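You operate a simulated robot arm through the tools that you are given. There is no shell and no other tool. Be economical: measure what you need, move in short steps, check, and stop when the job is done.

Carry out the task below with a simulated robot arm. There is one attempt and no reset: what you move stays moved.

TASK
On the clear end of the packing bench, make the stage lamp and the black peg change places.
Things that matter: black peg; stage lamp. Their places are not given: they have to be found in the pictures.

It is judged by the outcome, as a careful person would: the job done as asked, and still so three seconds after it is handed in. It fails if anything else is knocked over, pushed out of place, dropped, spilled or broken.

THE ROBOT
A 7-joint arm with a two-finger parallel gripper, fixed in place. Base frame: the origin is at the foot of the arm, x ahead of it, y to its left, z up; the work surface is at about z = 880. Lengths are in mm, angles in rad, forces in N, time in s.
With the tool pointing down near the work surface it reaches from about 300 to 700 mm from the base axis. Its first joint turns from -1.152 to 1.152 rad. Payload 1.57 kg.
Tool frame: the origin (TCP) lies between the finger pads and is the grasp point; the fingertips stand 30 mm ahead of it; z points along the fingers, y is the line along which they close. The gripper opens to 110 mm. The fingers are 24 mm wide and 12 mm thick; the gripper's body (48 by 112 mm) begins 78 mm behind the TCP.
Orientation is that of the tool frame in the base frame, as a unit quaternion [x, y, z, w]. With the fingers straight down and closing along the base's y, the tool's x points along the base's -x, its y along +y and its z along -z.

THE INTERFACE
- The arm moves only by the tool arm_command. Its argument "steps" is a list of rows, each a list of 5 numbers: the gripper command, from -1 (shut) to 1 (fully open), values between in proportion, then the shift along the tool's x, y, z in mm, then the turn about the tool's z in rad. In form: [[fingers, tx, ty, tz, spin], ...]. A call has 1 to 20 rows; each row shifts and turns the commanded pose from where the row before left it, along the tool's axes as they then stand. A row lasts 0.2 s, in which the tool goes at most 50 mm and 0.15 rad; a call with a longer step from one row to the next is refused whole, and so is a gripper value outside its range. A pose out of reach is approached as far as the arm can. The call stops where the force on the tool passes 40 N (or 10 N more than at its start, if that is more) or the arm is blocked; 0.2 s more then pass. The fingers move at their own pace (about 108 mm/s each) and stop on an object; they squeeze with about 21 N. The grip force told is the motor's: it shows also when the fingers shut on nothing. Time passes only in rows, and 0.2 s behind the last, so rows that do not move let the fingers close. It gives the time, the measured TCP pose, the force on the tool (base axes), the opening and the grip force at its end, in the units of the frame above (readings bear some noise).
- Cameras (640 x 400 px; columns grow to the right, rows downward): "scene" is fixed at [130.2, -365.2, 1413.8]; the picture's right is [0.96, -0.28, 0.00], its down [-0.13, -0.46, -0.88] and it looks along [0.24, 0.85, -0.47] (base axes); focal length 325 px, centre (320, 200). "wrist" rides on the gripper at [-36, 0, -80] in the tool frame; the picture's right is [0.00, -1.00, 0.00], its down [0.97, 0.00, -0.24] and it looks along [0.24, 0.00, 0.97] (tool axes); focal length 218 px, centre (320, 200).
- snapshot(camera): a new picture of that camera. No time passes.
- measure_at(camera, pixels): for up to 12 pixels [column, row] of the newest picture of that camera ("zoom" is the newest enlarged one), the place [x, y, z] in the base frame of the surface seen there, good to about 2 mm, but the place of the scene camera against the robot may be out by one fixed shift of up to 12 mm in any direction. No time passes.
- inspect(camera, box): a new picture of the part [left, top, right, bottom] of that camera's present view, enlarged. No time passes.
- hand_in(): hands the job in; it is judged then, once.

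Work in short steps. Measure before you move; look again where a grasp or a placing could have gone wrong, and mend it. You have 80 turns and 46 pictures in all, the two below and enlarged ones among them. Open the gripper and draw the arm clear of the work before you hand the job in, unless the task says otherwise; then end with one line.

The tools are called after "Call:" as name(argument=value, ...) on one line, values as JSON. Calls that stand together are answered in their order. arm_command: Moves the arm, as the interface text tells. Its arguments: {"type":"object","properties":{"steps":{"type":"array","items":{"type":"array","items":{"type":"number"}}}},"required":["steps"]} The other tools are called the same way: snapshot (camera) takes a picture; measure_at (camera, pixels) gives the place of the surface under pixels of a picture; inspect (camera, box) takes an enlarged picture of a part of a camera's view; hand_in () hands the job in.

At the start:

```text
time: 0.0
eef_pos: [270.4, 272.4, 1191.7]
ee_rot: [0.0, 1.0, 0.001, 0.001]
wrist_force: [-0.6, 0.6, -0.7]
width: 109.7
grasp_force: 0.0
```

scene: 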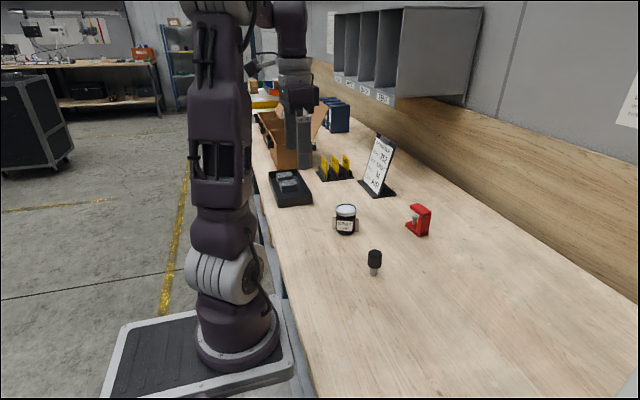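
wrist: 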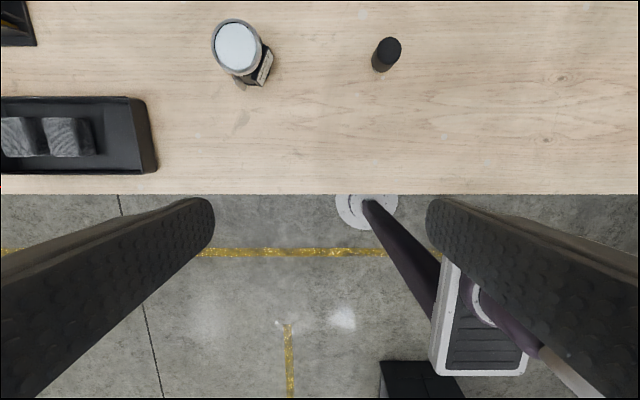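

The scene shows a round, lamp-like object near (345,218), a small black peg near (375,262) and a red thing near (418,220). I'll enlarge that area to identify them.

Call:
inspect(camera="scene", box=[310, 180, 450, 290])

Call:
inspect(camera="wrist", box=[190, 0, 430, 150])

```text
3.64 times, centred on (380, 235) of scene
```

zoom: 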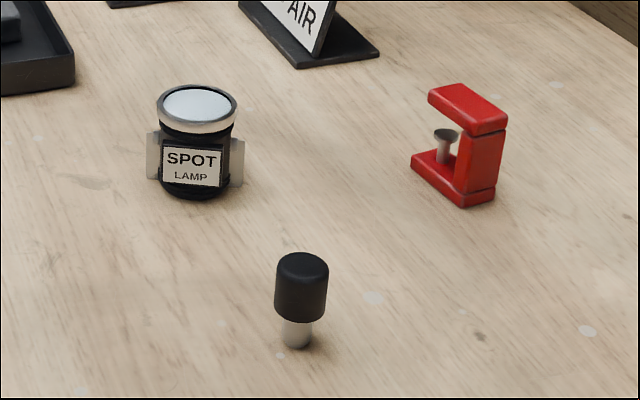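

```text
2.67 times, centred on (310, 75) of wrist
```

zoom: 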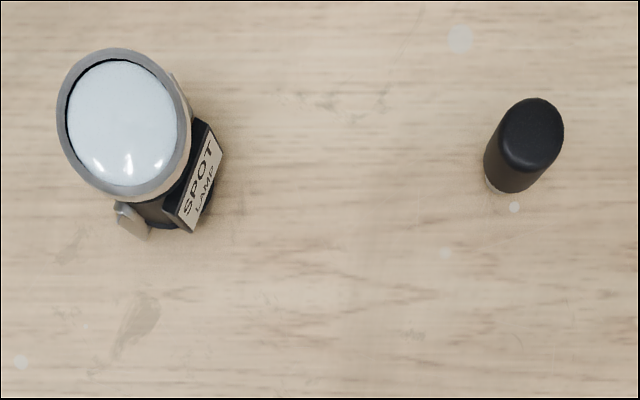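

Lamp ("SPOT LAMP", with grey side brackets) and peg (black head on a thin grey stem) are both clear. I'll measure tops and feet through the wrist zoom and the scene view.

Call:
measure_at(camera="zoom", pixels=[[125, 120], [60, 110], [190, 130], [120, 50], [130, 197], [133, 222], [195, 195], [532, 130], [505, 97], [562, 130], [530, 165], [492, 186]])

Call:
measure_at(camera="scene", pixels=[[345, 210], [345, 233], [337, 224], [361, 225], [375, 254], [375, 273], [375, 265], [418, 210], [415, 233], [345, 226], [375, 277]])

```text
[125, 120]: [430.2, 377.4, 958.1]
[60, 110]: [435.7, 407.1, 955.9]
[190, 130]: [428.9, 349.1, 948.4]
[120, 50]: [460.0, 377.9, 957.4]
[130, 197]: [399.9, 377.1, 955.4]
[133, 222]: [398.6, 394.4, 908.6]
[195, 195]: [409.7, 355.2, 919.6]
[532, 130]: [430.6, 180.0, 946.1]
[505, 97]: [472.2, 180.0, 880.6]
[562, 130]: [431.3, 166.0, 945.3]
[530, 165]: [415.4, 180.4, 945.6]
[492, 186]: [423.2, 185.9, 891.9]
```

```text
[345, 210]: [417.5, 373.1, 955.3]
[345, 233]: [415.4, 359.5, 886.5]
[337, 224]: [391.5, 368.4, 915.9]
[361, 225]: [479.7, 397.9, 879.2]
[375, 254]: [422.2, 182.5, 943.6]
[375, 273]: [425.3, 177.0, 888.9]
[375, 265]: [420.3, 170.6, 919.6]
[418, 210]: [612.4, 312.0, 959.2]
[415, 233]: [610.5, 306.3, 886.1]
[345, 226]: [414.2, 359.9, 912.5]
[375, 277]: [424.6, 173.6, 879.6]
```

The lamp is centred near (430,378), top at 957, rim radius about 30. The peg is near (431,180), top at 946, head radius about 15. I'll go above the lamp, staying high, to see its brackets from above.

Call:
arm_command(steps=[[1, -35, 22, 16, 0], [1, -35, 22, 16, 0], [1, -35, 22, 16, 0], [1, -35, 20, 16, 0], [1, -30, 20, 16, 0], [1, 0, 0, 0, 0]])

Call:
snapshot(camera="wrist")

```text
time: 1.4
eef_pos: [441.3, 378.3, 1111.8]
ee_rot: [0.0, 1.0, 0.0, 0.0]
wrist_force: [-1.1, -0.2, 0.7]
width: 110.1
grasp_force: 0.0
```

```text
41 pictures are left
```

wrist: 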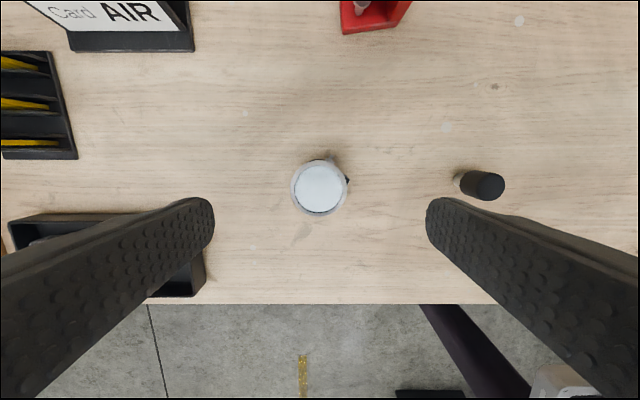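

Rim centre appears at about (320,190). I'll enlarge it.

Call:
inspect(camera="wrist", box=[270, 150, 370, 230])

Call:
measure_at(camera="wrist", pixels=[[320, 189], [293, 189], [346, 189], [320, 163], [320, 215], [347, 180], [331, 156], [205, 290], [345, 30], [485, 185]])

```text
5.00 times, centred on (320, 190) of wrist
```

zoom: 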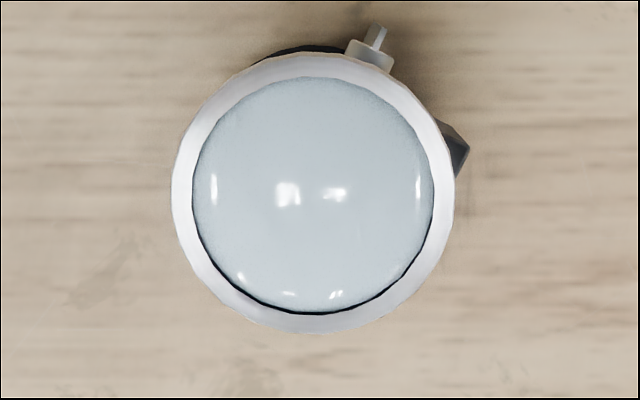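

```text
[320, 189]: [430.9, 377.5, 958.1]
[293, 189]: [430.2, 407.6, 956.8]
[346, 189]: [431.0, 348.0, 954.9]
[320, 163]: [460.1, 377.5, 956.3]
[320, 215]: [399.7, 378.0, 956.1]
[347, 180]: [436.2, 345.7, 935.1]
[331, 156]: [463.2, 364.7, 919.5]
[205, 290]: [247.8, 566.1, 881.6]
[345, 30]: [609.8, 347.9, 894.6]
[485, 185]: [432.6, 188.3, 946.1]
```

The side brackets lie on an axis about -25° from base x, with the label at 90° to them. I'll close along the label's normal, so I centre over (430.7,377.8), spin +0.436 rad and descend to TCP z about 1000 first, with the tips still above the lamp.

Call:
arm_command(steps=[[1, 10.5, -0.5, 0, 0], [1, 0, 0, 20, 0.146], [1, 0, 0, 30, 0.145], [1, 0, 0, 30, 0.145], [1, 0, 0, 31, 0], [1, 0, 0, 0, 0]])

Call:
snapshot(camera="wrist")

Call:
snapshot(camera="scene")

```text
time: 2.8
eef_pos: [430.2, 378.1, 999.3]
ee_rot: [0.217, 0.976, 0.001, 0.0]
wrist_force: [-0.9, -0.1, 0.1]
width: 110.0
grasp_force: 0.0
```

```text
39 pictures are left
```

wrist: 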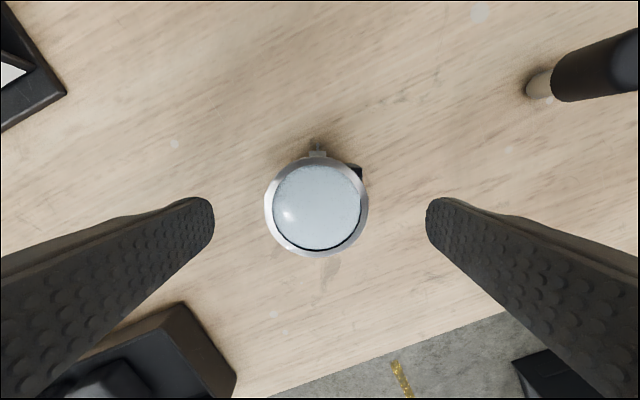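

```text
38 pictures are left
```

scene: 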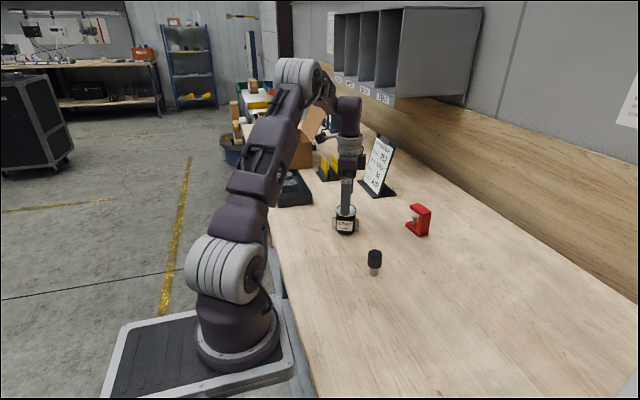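

Bracket at (317,148) now lines up with the tool x axis and the lamp sits between the fingers. Descending to z about 940 and closing.

Call:
arm_command(steps=[[1, 0, 0, 30, 0], [1, 0, 0, 29, 0], [1, 0, 0, 0, 0], [0, 0, 0, 0, 0], [-1, 0, 0, 0, 0], [-1, 0, 0, 0, 0], [-1, 0, 0, 0, 0]])

Call:
snapshot(camera="wrist")

```text
time: 4.4
eef_pos: [430.3, 376.6, 940.1]
ee_rot: [0.216, 0.976, 0.0, 0.0]
wrist_force: [0.5, 0.0, 0.5]
width: 61.0
grasp_force: 21.1
```

```text
37 pictures are left
```

wrist: 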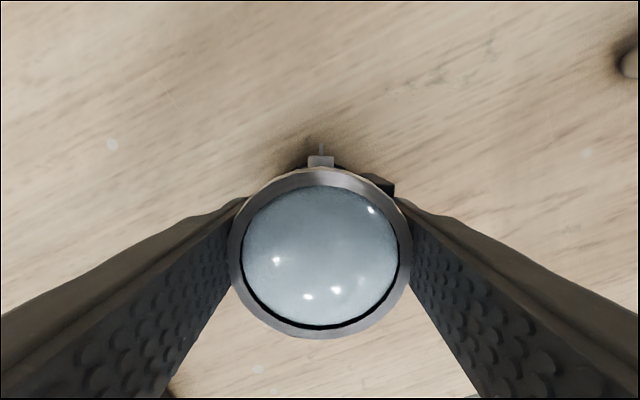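

Gripped at 61 mm and 21 N. Lift 120 mm gently and check.

Call:
arm_command(steps=[[-1, 0, 0, -15, 0], [-1, 0, 0, -30, 0], [-1, 0, 0, -35, 0], [-1, 0, 0, -40, 0], [-1, 0, 0, 0, 0]])

Call:
snapshot(camera="scene")

```text
time: 5.6
eef_pos: [428.9, 377.1, 1061.0]
ee_rot: [0.217, 0.976, 0.0, 0.0]
wrist_force: [-0.3, -0.2, -0.6]
width: 0.0
grasp_force: 21.0
```

```text
36 pictures are left
```

scene: 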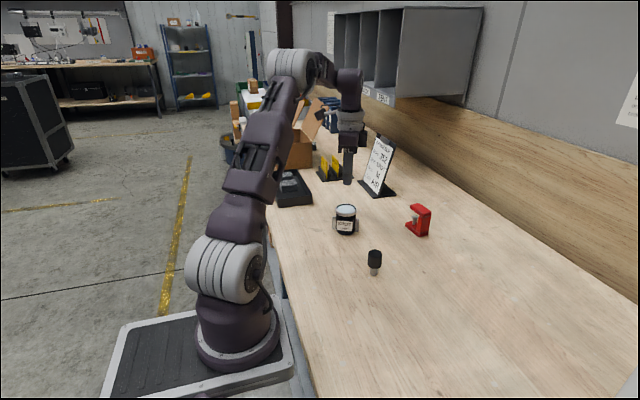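

The lamp slipped out: width is 0 and it is still standing in place. I'll open and look closely at its shape for a lower grip.

Call:
arm_command(steps=[[1, 0, 0, 0, 0], [1, 0, 0, 0, 0], [1, 0, 0, 0, 0]])

Call:
inspect(camera="scene", box=[320, 195, 370, 245])

Call:
inspect(camera="wrist", box=[260, 150, 380, 240])

```text
time: 6.4
eef_pos: [429.4, 377.6, 1061.7]
ee_rot: [0.217, 0.976, -0.001, 0.001]
wrist_force: [-0.3, 0.0, 0.1]
width: 109.9
grasp_force: 0.1
```

```text
8.00 times, centred on (345, 220) of scene
```

zoom: 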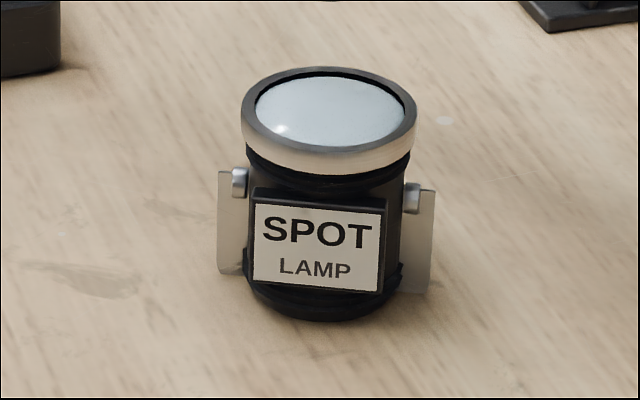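

```text
4.44 times, centred on (320, 195) of wrist
```

zoom: 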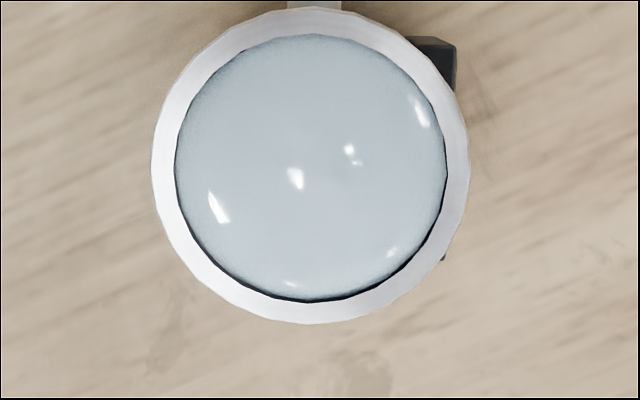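

The lamp is upright and unmoved in the picture. I'll measure its rim, sides and fins again to choose a better grip height.

Call:
measure_at(camera="zoom", pixels=[[310, 165], [155, 165], [465, 165], [310, 12], [310, 320], [448, 55], [320, 4]])

Call:
inspect(camera="scene", box=[320, 195, 370, 245])

```text
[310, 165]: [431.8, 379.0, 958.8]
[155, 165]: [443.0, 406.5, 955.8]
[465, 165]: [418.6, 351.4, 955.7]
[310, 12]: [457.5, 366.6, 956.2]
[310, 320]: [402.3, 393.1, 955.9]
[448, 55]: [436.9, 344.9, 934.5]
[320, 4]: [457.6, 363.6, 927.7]
```

```text
8.00 times, centred on (345, 220) of scene
```

zoom: 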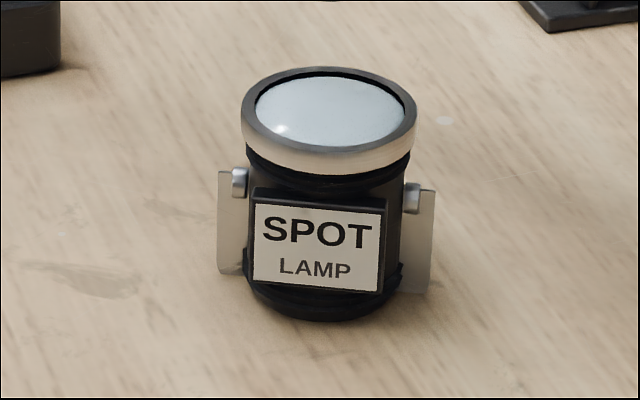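

Call:
measure_at(camera="zoom", pixels=[[225, 180], [225, 265], [222, 225], [428, 200], [425, 285], [318, 205], [318, 285], [260, 240], [375, 245], [410, 195], [330, 155], [330, 180]])

```text
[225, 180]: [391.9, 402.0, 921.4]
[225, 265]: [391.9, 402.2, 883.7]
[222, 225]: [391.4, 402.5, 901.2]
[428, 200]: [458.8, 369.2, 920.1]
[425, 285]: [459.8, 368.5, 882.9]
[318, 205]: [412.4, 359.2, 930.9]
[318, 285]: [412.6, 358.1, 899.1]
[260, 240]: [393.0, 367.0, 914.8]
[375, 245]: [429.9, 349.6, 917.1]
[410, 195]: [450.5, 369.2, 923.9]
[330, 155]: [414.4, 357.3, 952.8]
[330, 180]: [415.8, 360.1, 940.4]
```

Fins reach r≈37 and label is almost flush with the rim. I'll try the same axis but a much deeper grip (TCP z about 918), with a slow 6 mm test lift.

Call:
arm_command(steps=[[1, -0.8, 0.5, 40, 0], [1, 0, 0, 40, 0], [1, 0, 0, 40, 0], [1, 0, 0, 23, 0], [0, 0, 0, 0, 0], [-1, 0, 0, 0, 0], [-1, 0, 0, 0, 0], [-1, 0, 0, 0, 0], [-1, 0, 0, 0, 0]])

Call:
arm_command(steps=[[-1, 0, 0, -1, 0], [-1, 0, 0, -1, 0], [-1, 0, 0, -2, 0], [-1, 0, 0, -2, 0], [-1, 0, 0, -2, 0], [-1, 0, 0, -2, 0]])

Call:
inspect(camera="scene", box=[320, 180, 370, 245])

```text
time: 8.4
eef_pos: [430.7, 378.2, 918.4]
ee_rot: [0.217, 0.976, 0.0, 0.0]
wrist_force: [0.2, -0.6, -0.8]
width: 61.3
grasp_force: 20.9
```

```text
time: 9.8
eef_pos: [432.0, 377.7, 928.5]
ee_rot: [0.217, 0.976, 0.0, 0.0]
wrist_force: [-0.7, 0.5, -2.6]
width: 61.3
grasp_force: 20.5
```

```text
6.15 times, centred on (345, 212) of scene
```

zoom: 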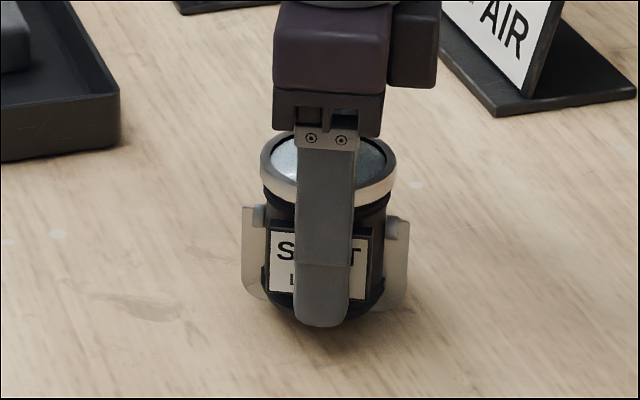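

The load is now -2.6 N. I'll check whether the rim rose with the gripper.

Call:
measure_at(camera="zoom", pixels=[[285, 160], [370, 160], [275, 185], [385, 185], [250, 230], [400, 240]])

Call:
snapshot(camera="wrist")

Call:
measure_at(camera="wrist", pixels=[[320, 250], [300, 230], [340, 270], [320, 150], [320, 100]])

```text
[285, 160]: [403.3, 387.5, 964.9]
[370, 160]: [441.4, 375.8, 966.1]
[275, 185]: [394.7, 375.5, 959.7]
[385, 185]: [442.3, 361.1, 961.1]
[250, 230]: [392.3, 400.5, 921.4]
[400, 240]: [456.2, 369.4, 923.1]
```

```text
31 pictures are left
```

wrist: 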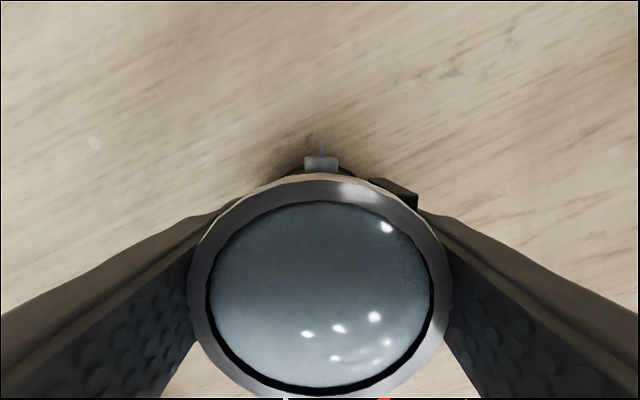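

```text
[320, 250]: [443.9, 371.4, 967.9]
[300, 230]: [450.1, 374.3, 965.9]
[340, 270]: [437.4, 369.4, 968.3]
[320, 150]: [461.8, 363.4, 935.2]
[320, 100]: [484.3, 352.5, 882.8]
```

The rim top rose from 958 to 968, so the lamp is lifted with the deep grip. I'll keep lifting gently to TCP z about 1020 and check.

Call:
arm_command(steps=[[-1, 0, 0, -4, 0], [-1, 0, 0, -8, 0], [-1, 0, 0, -12, 0], [-1, 0, 0, -15, 0], [-1, 0, 0, -15, 0], [-1, 0, 0, -15, 0], [-1, 0, 0, -12, 0], [-1, 0, 0, -8, 0], [-1, 0, 0, -4, 0], [-1, 0, 0, 0, 0]])

Call:
snapshot(camera="wrist")

Call:
measure_at(camera="wrist", pixels=[[320, 250], [300, 230], [340, 270]])

```text
time: 12.0
eef_pos: [431.2, 376.7, 1022.9]
ee_rot: [0.216, 0.976, 0.0, 0.001]
wrist_force: [-1.0, -0.4, -2.6]
width: 61.3
grasp_force: 21.0
```

```text
30 pictures are left
```

wrist: 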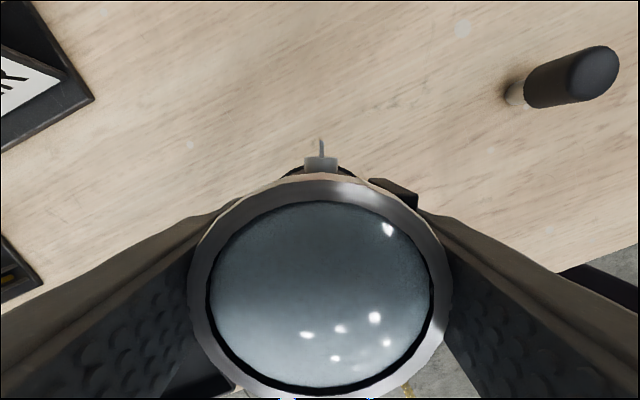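

```text
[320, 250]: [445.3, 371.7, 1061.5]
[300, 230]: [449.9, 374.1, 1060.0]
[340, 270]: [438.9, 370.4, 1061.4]
```

The grip holds steady (rim 39 mm above TCP, as before). Carrying it over the peg with a further small lift to the temporary spot near (430,40).

Call:
arm_command(steps=[[-1, 0, 0, -10, 0], [-1, 0, 0, -10, 0], [-1, -4.2, -9.1, 0, 0], [-1, -8.4, -18.1, 0, 0], [-1, -12.65, -27.2, 0, 0], [-1, -12.65, -27.2, 0, 0], [-1, -12.65, -27.2, 0, 0], [-1, -12.65, -27.2, 0, 0], [-1, -12.65, -27.2, 0, 0], [-1, -12.65, -27.2, 0, 0], [-1, -12.65, -27.2, 0, 0], [-1, -12.65, -27.2, 0, 0], [-1, -12.65, -27.2, 0, 0], [-1, -8.4, -18.1, 0, 0], [-1, -4.2, -9.1, 0, 0], [-1, 0, 0, 0, 0]])

Call:
snapshot(camera="scene")

```text
time: 15.4
eef_pos: [430.5, 47.7, 1040.8]
ee_rot: [0.216, 0.976, 0.001, 0.0]
wrist_force: [-0.5, 0.2, -2.9]
width: 61.2
grasp_force: 20.9
```

```text
29 pictures are left
```

scene: 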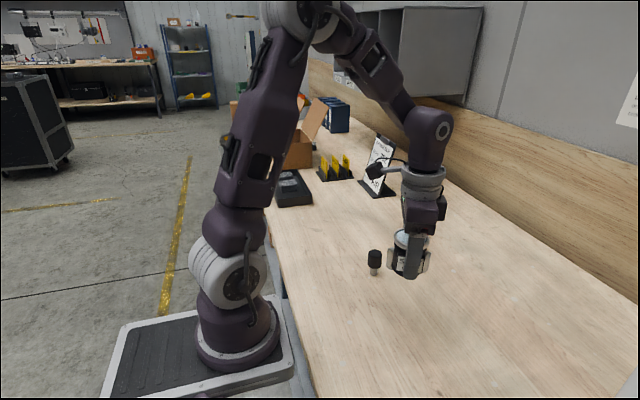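

Clear over the bare bench at (430,48). Lowering to 2 mm above the resting height, then checking.

Call:
arm_command(steps=[[-1, 0, 0, 10, 0], [-1, 0, 0, 20, 0], [-1, 0, 0, 25, 0], [-1, 0, 0, 25, 0], [-1, 0, 0, 20, 0], [-1, 0, 0, 12, 0], [-1, 0, 0, 5, 0], [-1, 0, 0, 2, 0], [-1, 0, 0, 0, 0]])

```text
time: 17.4
eef_pos: [430.7, 47.5, 921.3]
ee_rot: [0.216, 0.976, -0.001, 0.0]
wrist_force: [-0.1, -1.2, -2.0]
width: 61.1
grasp_force: 21.1
```

Call:
arm_command(steps=[[-1, 0, 0, 1, 0], [-1, 0, 0, 1, 0], [-1, 0, 0, 0.7, 0], [-1, 0, 0, 0, 0]])

```text
time: 18.4
eef_pos: [431.0, 46.0, 920.0]
ee_rot: [0.216, 0.976, 0.0, 0.0]
wrist_force: [0.6, 0.7, -2.8]
width: 61.0
grasp_force: 21.1
```

Still carrying the weight (-2.8 N); a bit lower.

Call:
arm_command(steps=[[-1, 0, 0, 0.7, 0], [-1, 0, 0, 0.7, 0], [-1, 0, 0, 0.5, 0], [-1, 0, 0, 0, 0]])

```text
time: 19.4
eef_pos: [431.4, 47.4, 917.2]
ee_rot: [0.216, 0.976, 0.0, 0.001]
wrist_force: [-1.1, 3.3, 16.0]
width: 61.2
grasp_force: 20.8
```

Contact is felt (+16 N), so it is on the bench. Easing up 1 mm, opening slowly, then rising.

Call:
arm_command(steps=[[-1, 0, 0, -0.8, 0], [0.3, 0, 0, 0, 0], [0.8, 0, 0, 0, 0], [1, 0, 0, 0, 0], [1, 0, 0, 0, 0], [1, 0, 0, -30, 0], [1, 0, 0, -45, 0], [1, 0, 0, -45, 0], [1, 0, 0, 0, 0]])

Call:
snapshot(camera="wrist")

Call:
snapshot(camera="scene")

```text
time: 21.4
eef_pos: [432.3, 47.2, 1038.4]
ee_rot: [0.217, 0.976, 0.0, 0.0]
wrist_force: [-0.1, 0.7, 1.0]
width: 109.8
grasp_force: 0.1
```

```text
28 pictures are left
```

wrist: 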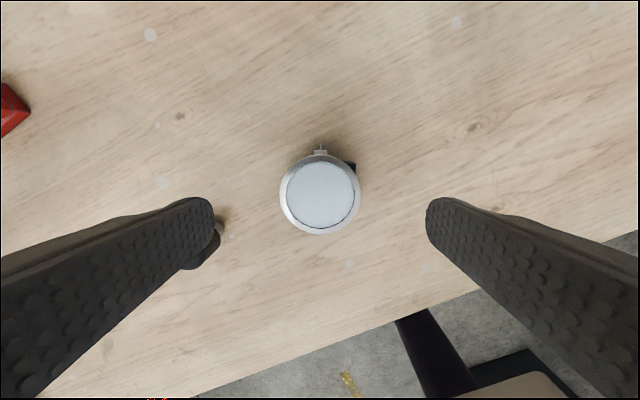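

```text
27 pictures are left
```

scene: 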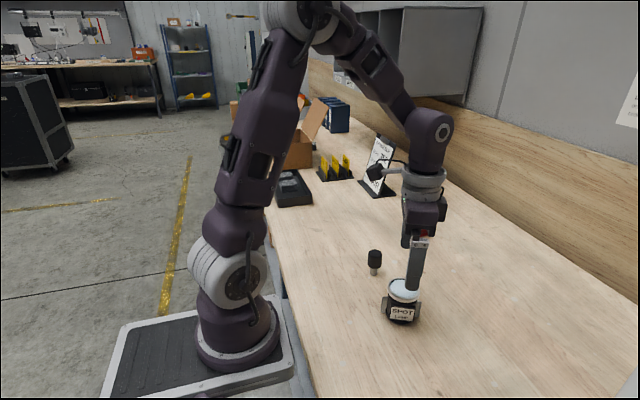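

The lamp stands at the temporary spot. Moving above the peg at (431,180).

Call:
arm_command(steps=[[1, 18.7, 40.2, 0, 0], [1, 18.7, 40.2, 0, 0], [1, 18.7, 40.2, 0, 0], [0.4, 0, 0, 0, 0], [0.4, 0, 0, 0, 0]])

Call:
snapshot(camera="wrist")

```text
time: 22.6
eef_pos: [430.6, 178.7, 1036.5]
ee_rot: [0.217, 0.976, 0.0, 0.0]
wrist_force: [0.2, 1.0, 0.6]
width: 77.0
grasp_force: 0.1
```

```text
26 pictures are left
```

wrist: 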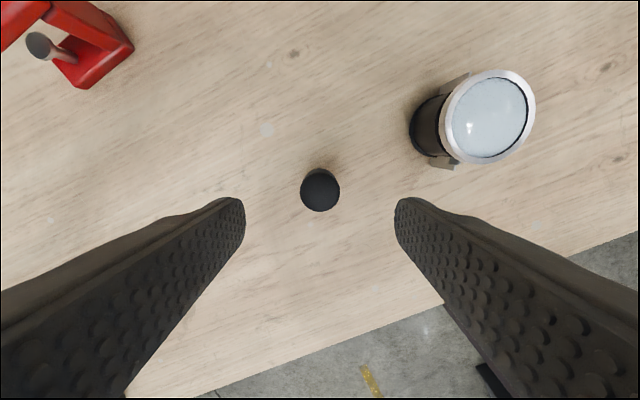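

Call:
measure_at(camera="wrist", pixels=[[319, 191], [301, 191], [338, 191], [319, 174], [319, 209], [488, 117], [445, 125], [534, 105]])

```text
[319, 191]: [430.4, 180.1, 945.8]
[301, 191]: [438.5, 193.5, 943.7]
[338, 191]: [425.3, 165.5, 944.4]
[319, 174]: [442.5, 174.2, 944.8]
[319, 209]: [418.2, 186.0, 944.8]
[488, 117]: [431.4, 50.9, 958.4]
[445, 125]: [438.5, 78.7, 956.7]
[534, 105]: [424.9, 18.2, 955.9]
```

Peg centre is (430.7,179.9). Descending to TCP z about 918, closing, and a small test lift.

Call:
arm_command(steps=[[0.4, 0.5, 1.1, 35, 0], [0.4, 0, 0, 40, 0], [0.4, 0, 0, 30, 0], [0.4, 0, 0, 13.5, 0], [0, 0, 0, 0, 0], [-0.3, 0, 0, 0, 0], [-1, 0, 0, 0, 0], [-1, 0, 0, 0, 0], [-1, 0, 0, 0, 0]])

Call:
arm_command(steps=[[-1, 0, 0, -2, 0], [-1, 0, 0, -3, 0], [-1, 0, 0, -5, 0], [-1, 0, 0, -5, 0], [-1, 0, 0, 0, 0]])

Call:
inspect(camera="scene", box=[340, 215, 440, 335])

```text
time: 24.6
eef_pos: [431.7, 181.6, 920.4]
ee_rot: [0.216, 0.976, 0.0, -0.001]
wrist_force: [-0.8, -1.0, 0.9]
width: 32.8
grasp_force: 21.2
```

```text
time: 25.8
eef_pos: [431.2, 181.5, 934.5]
ee_rot: [0.217, 0.976, 0.0, 0.0]
wrist_force: [-0.4, 0.1, -0.6]
width: 32.9
grasp_force: 20.9
```

```text
3.33 times, centred on (390, 275) of scene
```

zoom: 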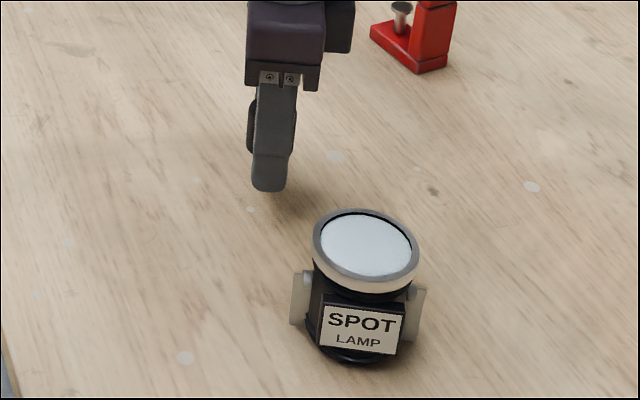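

Width 32.9 mm is held; I'll check with the wrist camera that the peg top rose too.

Call:
snapshot(camera="wrist")

Call:
measure_at(camera="wrist", pixels=[[320, 250], [320, 235], [320, 270]])

```text
24 pictures are left
```

wrist: 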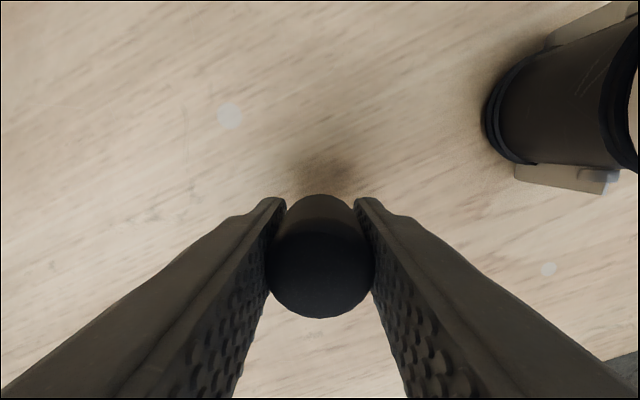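

```text
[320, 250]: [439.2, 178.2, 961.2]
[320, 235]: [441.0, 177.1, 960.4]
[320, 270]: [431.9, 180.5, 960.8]
```

The peg top rose to 961 with the lift, so it is held. Lifting further and carrying it +197 mm in y to the lamp's old place.

Call:
arm_command(steps=[[-1, 0, 0, -15, 0], [-1, 0, 0, -25, 0], [-1, 0, 0, -15, 0], [-1, 6.3, 13.6, 0, 0], [-1, 12.6, 27.1, 0, 0], [-1, 15.1, 32.5, 0, 0], [-1, 15.1, 32.5, 0, 0], [-1, 15.1, 32.4, 0, 0], [-1, 12.6, 27.1, 0, 0], [-1, 6.3, 13.6, 0, 0], [-1, 0, 0, 0, 0]])

Call:
snapshot(camera="wrist")

Call:
measure_at(camera="wrist", pixels=[[320, 265], [320, 250], [320, 310]])

```text
time: 28.2
eef_pos: [431.7, 378.6, 990.3]
ee_rot: [0.216, 0.976, 0.0, 0.0]
wrist_force: [0.0, 0.4, -2.1]
width: 32.9
grasp_force: 21.4
```

```text
23 pictures are left
```

wrist: 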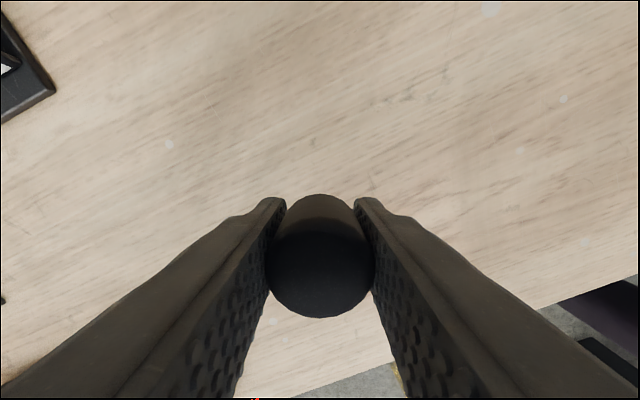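

```text
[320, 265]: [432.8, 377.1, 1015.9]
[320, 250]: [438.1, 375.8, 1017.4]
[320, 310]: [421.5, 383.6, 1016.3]
```

At (431.7,378.6), peg still well held. Lowering to just above resting height (TCP ≈ 919.5).

Call:
arm_command(steps=[[-1, 0, 0, 10, 0], [-1, 0, 0, 20, 0], [-1, 0, 0, 20, 0], [-1, 0, 0, 12, 0], [-1, 0, 0, 4, 0], [-1, 0, 0, 2, 0], [-1, 0, 0, 0.7, 0], [-1, 0, 0, 0, 0]])

```text
time: 30.0
eef_pos: [431.8, 378.4, 920.8]
ee_rot: [0.216, 0.976, 0.0, 0.001]
wrist_force: [0.3, -0.6, -0.4]
width: 32.6
grasp_force: 20.9
```

Call:
arm_command(steps=[[-1, 0, 0, 0.5, 0], [-1, 0, 0, 0.5, 0], [-1, 0, 0, 0.5, 0], [-1, 0, 0, 0, 0]])

```text
time: 31.0
eef_pos: [431.8, 379.3, 919.7]
ee_rot: [0.217, 0.976, -0.001, 0.001]
wrist_force: [-0.3, 0.5, 0.1]
width: 32.7
grasp_force: 20.4
```

No contact load yet; going down in half-millimetre steps.

Call:
arm_command(steps=[[-1, 0, 0, 0.5, 0], [-1, 0, 0, 0.5, 0], [-1, 0, 0, 0, 0]])

```text
time: 31.8
eef_pos: [432.5, 380.6, 919.1]
ee_rot: [0.217, 0.976, 0.0, 0.001]
wrist_force: [-3.3, -1.5, 12.7]
width: 32.8
grasp_force: 21.3
```

Contact (+12.7 N). Easing up slightly, releasing slowly, rising straight up.

Call:
arm_command(steps=[[-1, 0, 0, -0.6, 0], [-1, 0, 0, 0, 0], [-0.2, 0, 0, 0, 0], [0, 0, 0, 0, 0], [0.3, 0, 0, 0, 0], [0.3, 0, 0, 0, 0], [0.3, 0, 0, -30, 0], [0.3, 0, 0, -45, 0], [0.3, 0, 0, -45, 0], [0.3, 0, 0, 0, 0]])

Call:
snapshot(camera="wrist")

Call:
snapshot(camera="scene")

Call:
measure_at(camera="wrist", pixels=[[320, 191]])

```text
time: 34.0
eef_pos: [433.0, 379.2, 1041.5]
ee_rot: [0.217, 0.976, 0.0, 0.0]
wrist_force: [-0.2, -0.4, -0.7]
width: 71.2
grasp_force: 0.1
```

```text
22 pictures are left
```

wrist: 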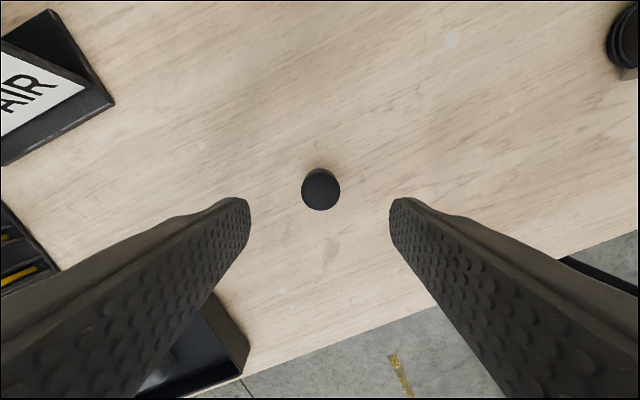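

```text
21 pictures are left
```

scene: 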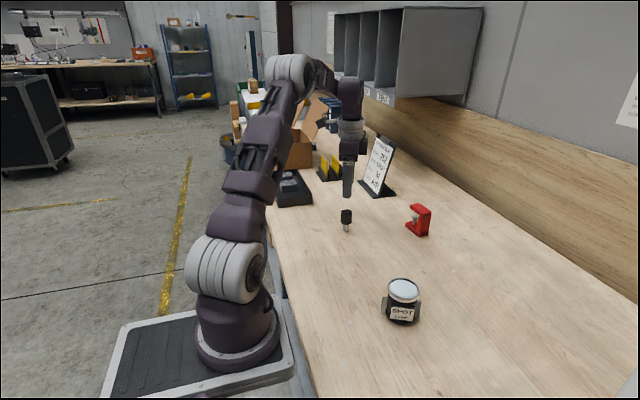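

```text
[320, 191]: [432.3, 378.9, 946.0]
```

The peg stands upright at (432,379). Now going back above the lamp at about (431,49).

Call:
arm_command(steps=[[1, -17.4, -37.5, 0, 0], [1, -17.4, -37.5, 0, 0], [1, -17.4, -37.5, 0, 0], [1, -17.4, -37.5, 0, 0], [1, -17.4, -37.5, 0, 0], [1, -17.4, -37.5, 0, 0], [1, -17.4, -37.5, 0, 0], [1, -17.4, -37.5, 0, 0], [1, 0, 0, 0, 0]])

Call:
snapshot(camera="wrist")

Call:
measure_at(camera="wrist", pixels=[[320, 195], [283, 195], [360, 195], [320, 158], [320, 232]])

```text
time: 36.0
eef_pos: [430.9, 47.6, 1039.3]
ee_rot: [0.216, 0.976, -0.001, 0.0]
wrist_force: [0.6, -0.7, -0.2]
width: 110.1
grasp_force: 0.1
```

```text
20 pictures are left
```

wrist: 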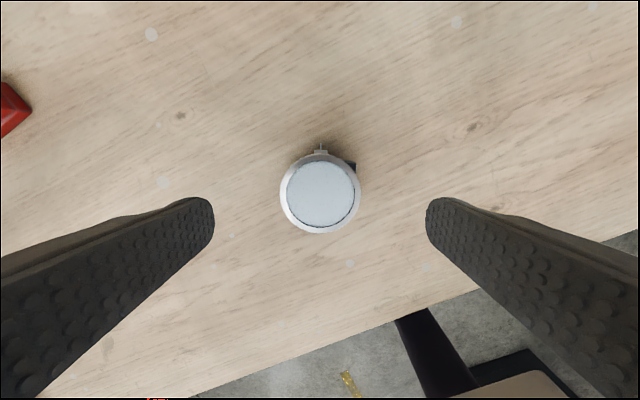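

```text
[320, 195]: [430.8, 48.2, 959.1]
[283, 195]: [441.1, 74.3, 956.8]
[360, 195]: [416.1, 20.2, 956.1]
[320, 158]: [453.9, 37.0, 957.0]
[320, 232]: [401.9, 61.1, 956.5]
```

Lamp centred between the fingers at (430,48). Descending to z about 918, closing, and a slow test lift.

Call:
arm_command(steps=[[1, 0, 0, 40, 0], [1, 0, 0, 40, 0], [1, 0, 0, 30, 0], [1, 0, 0, 11, 0], [0.5, 0, 0, 0, 0], [0, 0, 0, 0, 0], [-1, 0, 0, 0, 0], [-1, 0, 0, 0, 0], [-1, 0, 0, 0, 0]])

Call:
arm_command(steps=[[-1, 0, 0, -1, 0], [-1, 0, 0, -2, 0], [-1, 0, 0, -3, 0], [-1, 0, 0, -4, 0], [-1, 0, 0, -5, 0], [-1, 0, 0, 0, 0]])

Call:
snapshot(camera="wrist")

Call:
measure_at(camera="wrist", pixels=[[320, 250], [300, 230], [340, 270]])

```text
time: 38.0
eef_pos: [429.6, 47.5, 918.1]
ee_rot: [0.216, 0.976, 0.001, 0.0]
wrist_force: [0.3, -0.7, -0.2]
width: 61.3
grasp_force: 21.2
```

```text
time: 39.4
eef_pos: [430.8, 48.9, 934.9]
ee_rot: [0.216, 0.976, 0.0, 0.0]
wrist_force: [0.1, 0.4, -1.8]
width: 61.1
grasp_force: 21.2
```

```text
19 pictures are left
```

wrist: 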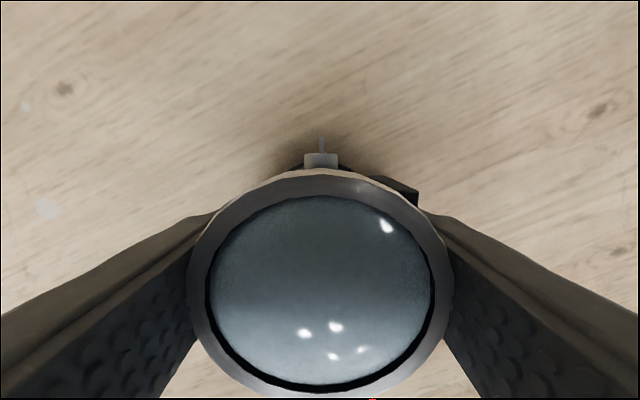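

```text
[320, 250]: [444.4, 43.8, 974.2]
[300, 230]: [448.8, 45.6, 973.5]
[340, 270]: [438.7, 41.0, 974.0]
```

Held again (rim at 974). Lifting a bit more and moving +131.5 mm in y to the peg's old spot.

Call:
arm_command(steps=[[-1, 0, 0, -8, 0], [-1, 0, 0, -12, 0], [-1, 0, 0, -6, 0], [-1, 4.2, 9.1, 0, 0], [-1, 8.4, 18.1, 0, 0], [-1, 10.1, 21.6, 0, 0], [-1, 10.1, 21.6, 0, 0], [-1, 10.1, 21.6, 0, 0], [-1, 8.4, 18.1, 0, 0], [-1, 4.2, 9.1, 0, 0], [-1, 0, 0, 0, 0]])

```text
time: 41.8
eef_pos: [431.5, 179.2, 960.4]
ee_rot: [0.216, 0.976, 0.0, 0.0]
wrist_force: [0.1, -0.2, -2.1]
width: 61.2
grasp_force: 21.8
```

At (431.5,179.2), weight still held. Lowering to about 1 mm above rest.

Call:
arm_command(steps=[[-1, 0, 0, 8, 0], [-1, 0, 0, 15, 0], [-1, 0, 0, 11, 0], [-1, 0, 0, 4, 0], [-1, 0, 0, 1.5, 0], [-1, 0, 0, 0, 0]])

Call:
arm_command(steps=[[-1, 0, 0, 0.6, 0], [-1, 0, 0, 0.6, 0], [-1, 0, 0, 0, 0]])

```text
time: 43.2
eef_pos: [431.9, 180.1, 920.3]
ee_rot: [0.216, 0.976, 0.0, -0.001]
wrist_force: [0.2, 0.3, -2.6]
width: 61.2
grasp_force: 21.5
```

```text
time: 44.0
eef_pos: [431.5, 180.7, 918.4]
ee_rot: [0.216, 0.976, 0.0, 0.0]
wrist_force: [0.1, 0.6, -3.2]
width: 61.4
grasp_force: 20.8
```

Call:
arm_command(steps=[[-1, 0, 0, 0.6, 0], [-1, 0, 0, 0.5, 0], [-1, 0, 0, 0, 0]])

```text
time: 44.8
eef_pos: [431.3, 180.5, 918.2]
ee_rot: [0.217, 0.976, 0.0, 0.0]
wrist_force: [-3.1, -2.8, 10.8]
width: 61.1
grasp_force: 20.9
```

On the bench (+10.8 N). Easing, opening, rising clear.

Call:
arm_command(steps=[[-1, 0, 0, -0.5, 0], [0.3, 0, 0, 0, 0], [0.8, 0, 0, 0, 0], [1, 0, 0, 0, 0], [1, 0, 0, 0, 0], [1, 0, 0, -30, 0], [1, 0, 0, -45, 0], [1, 0, 0, -45, 0], [1, 0, 0, -45, 0], [1, 0, 0, -20, 0], [1, 0, 0, 0, 0]])

Call:
snapshot(camera="wrist")

Call:
snapshot(camera="scene")

```text
time: 47.2
eef_pos: [429.7, 179.1, 1102.2]
ee_rot: [0.216, 0.976, 0.0, 0.0]
wrist_force: [-0.4, -0.1, -0.4]
width: 109.9
grasp_force: 0.0
```

```text
18 pictures are left
```

wrist: 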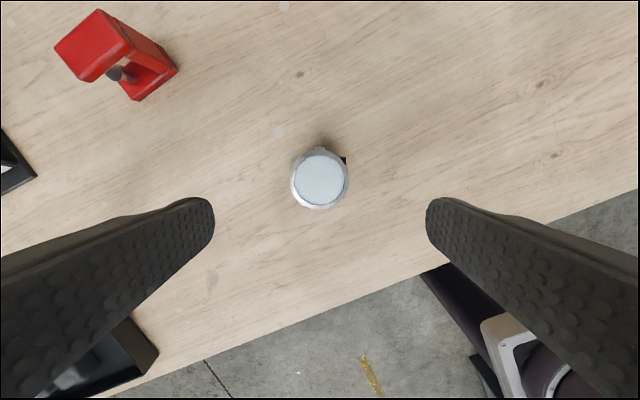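

```text
17 pictures are left
```

scene: 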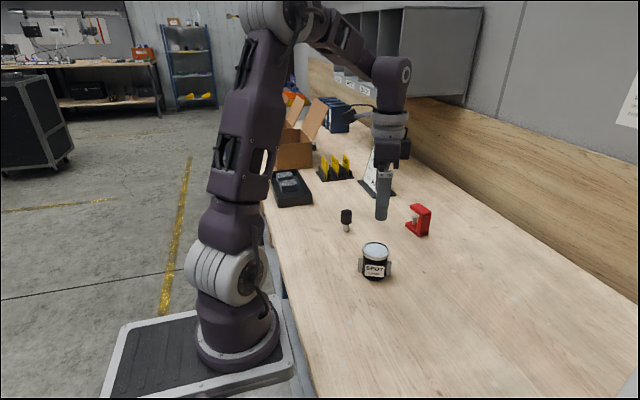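

The lamp stands at (430,180) and the peg at (432,379), both upright. Everything else is untouched and the gripper is open and well above the work. Handing in.

Call:
hand_in()

```text
The job is handed in.
```

The stage lamp and the black peg have changed places: both stand upright, each within about 2 mm of where the other was, and nothing else was moved.
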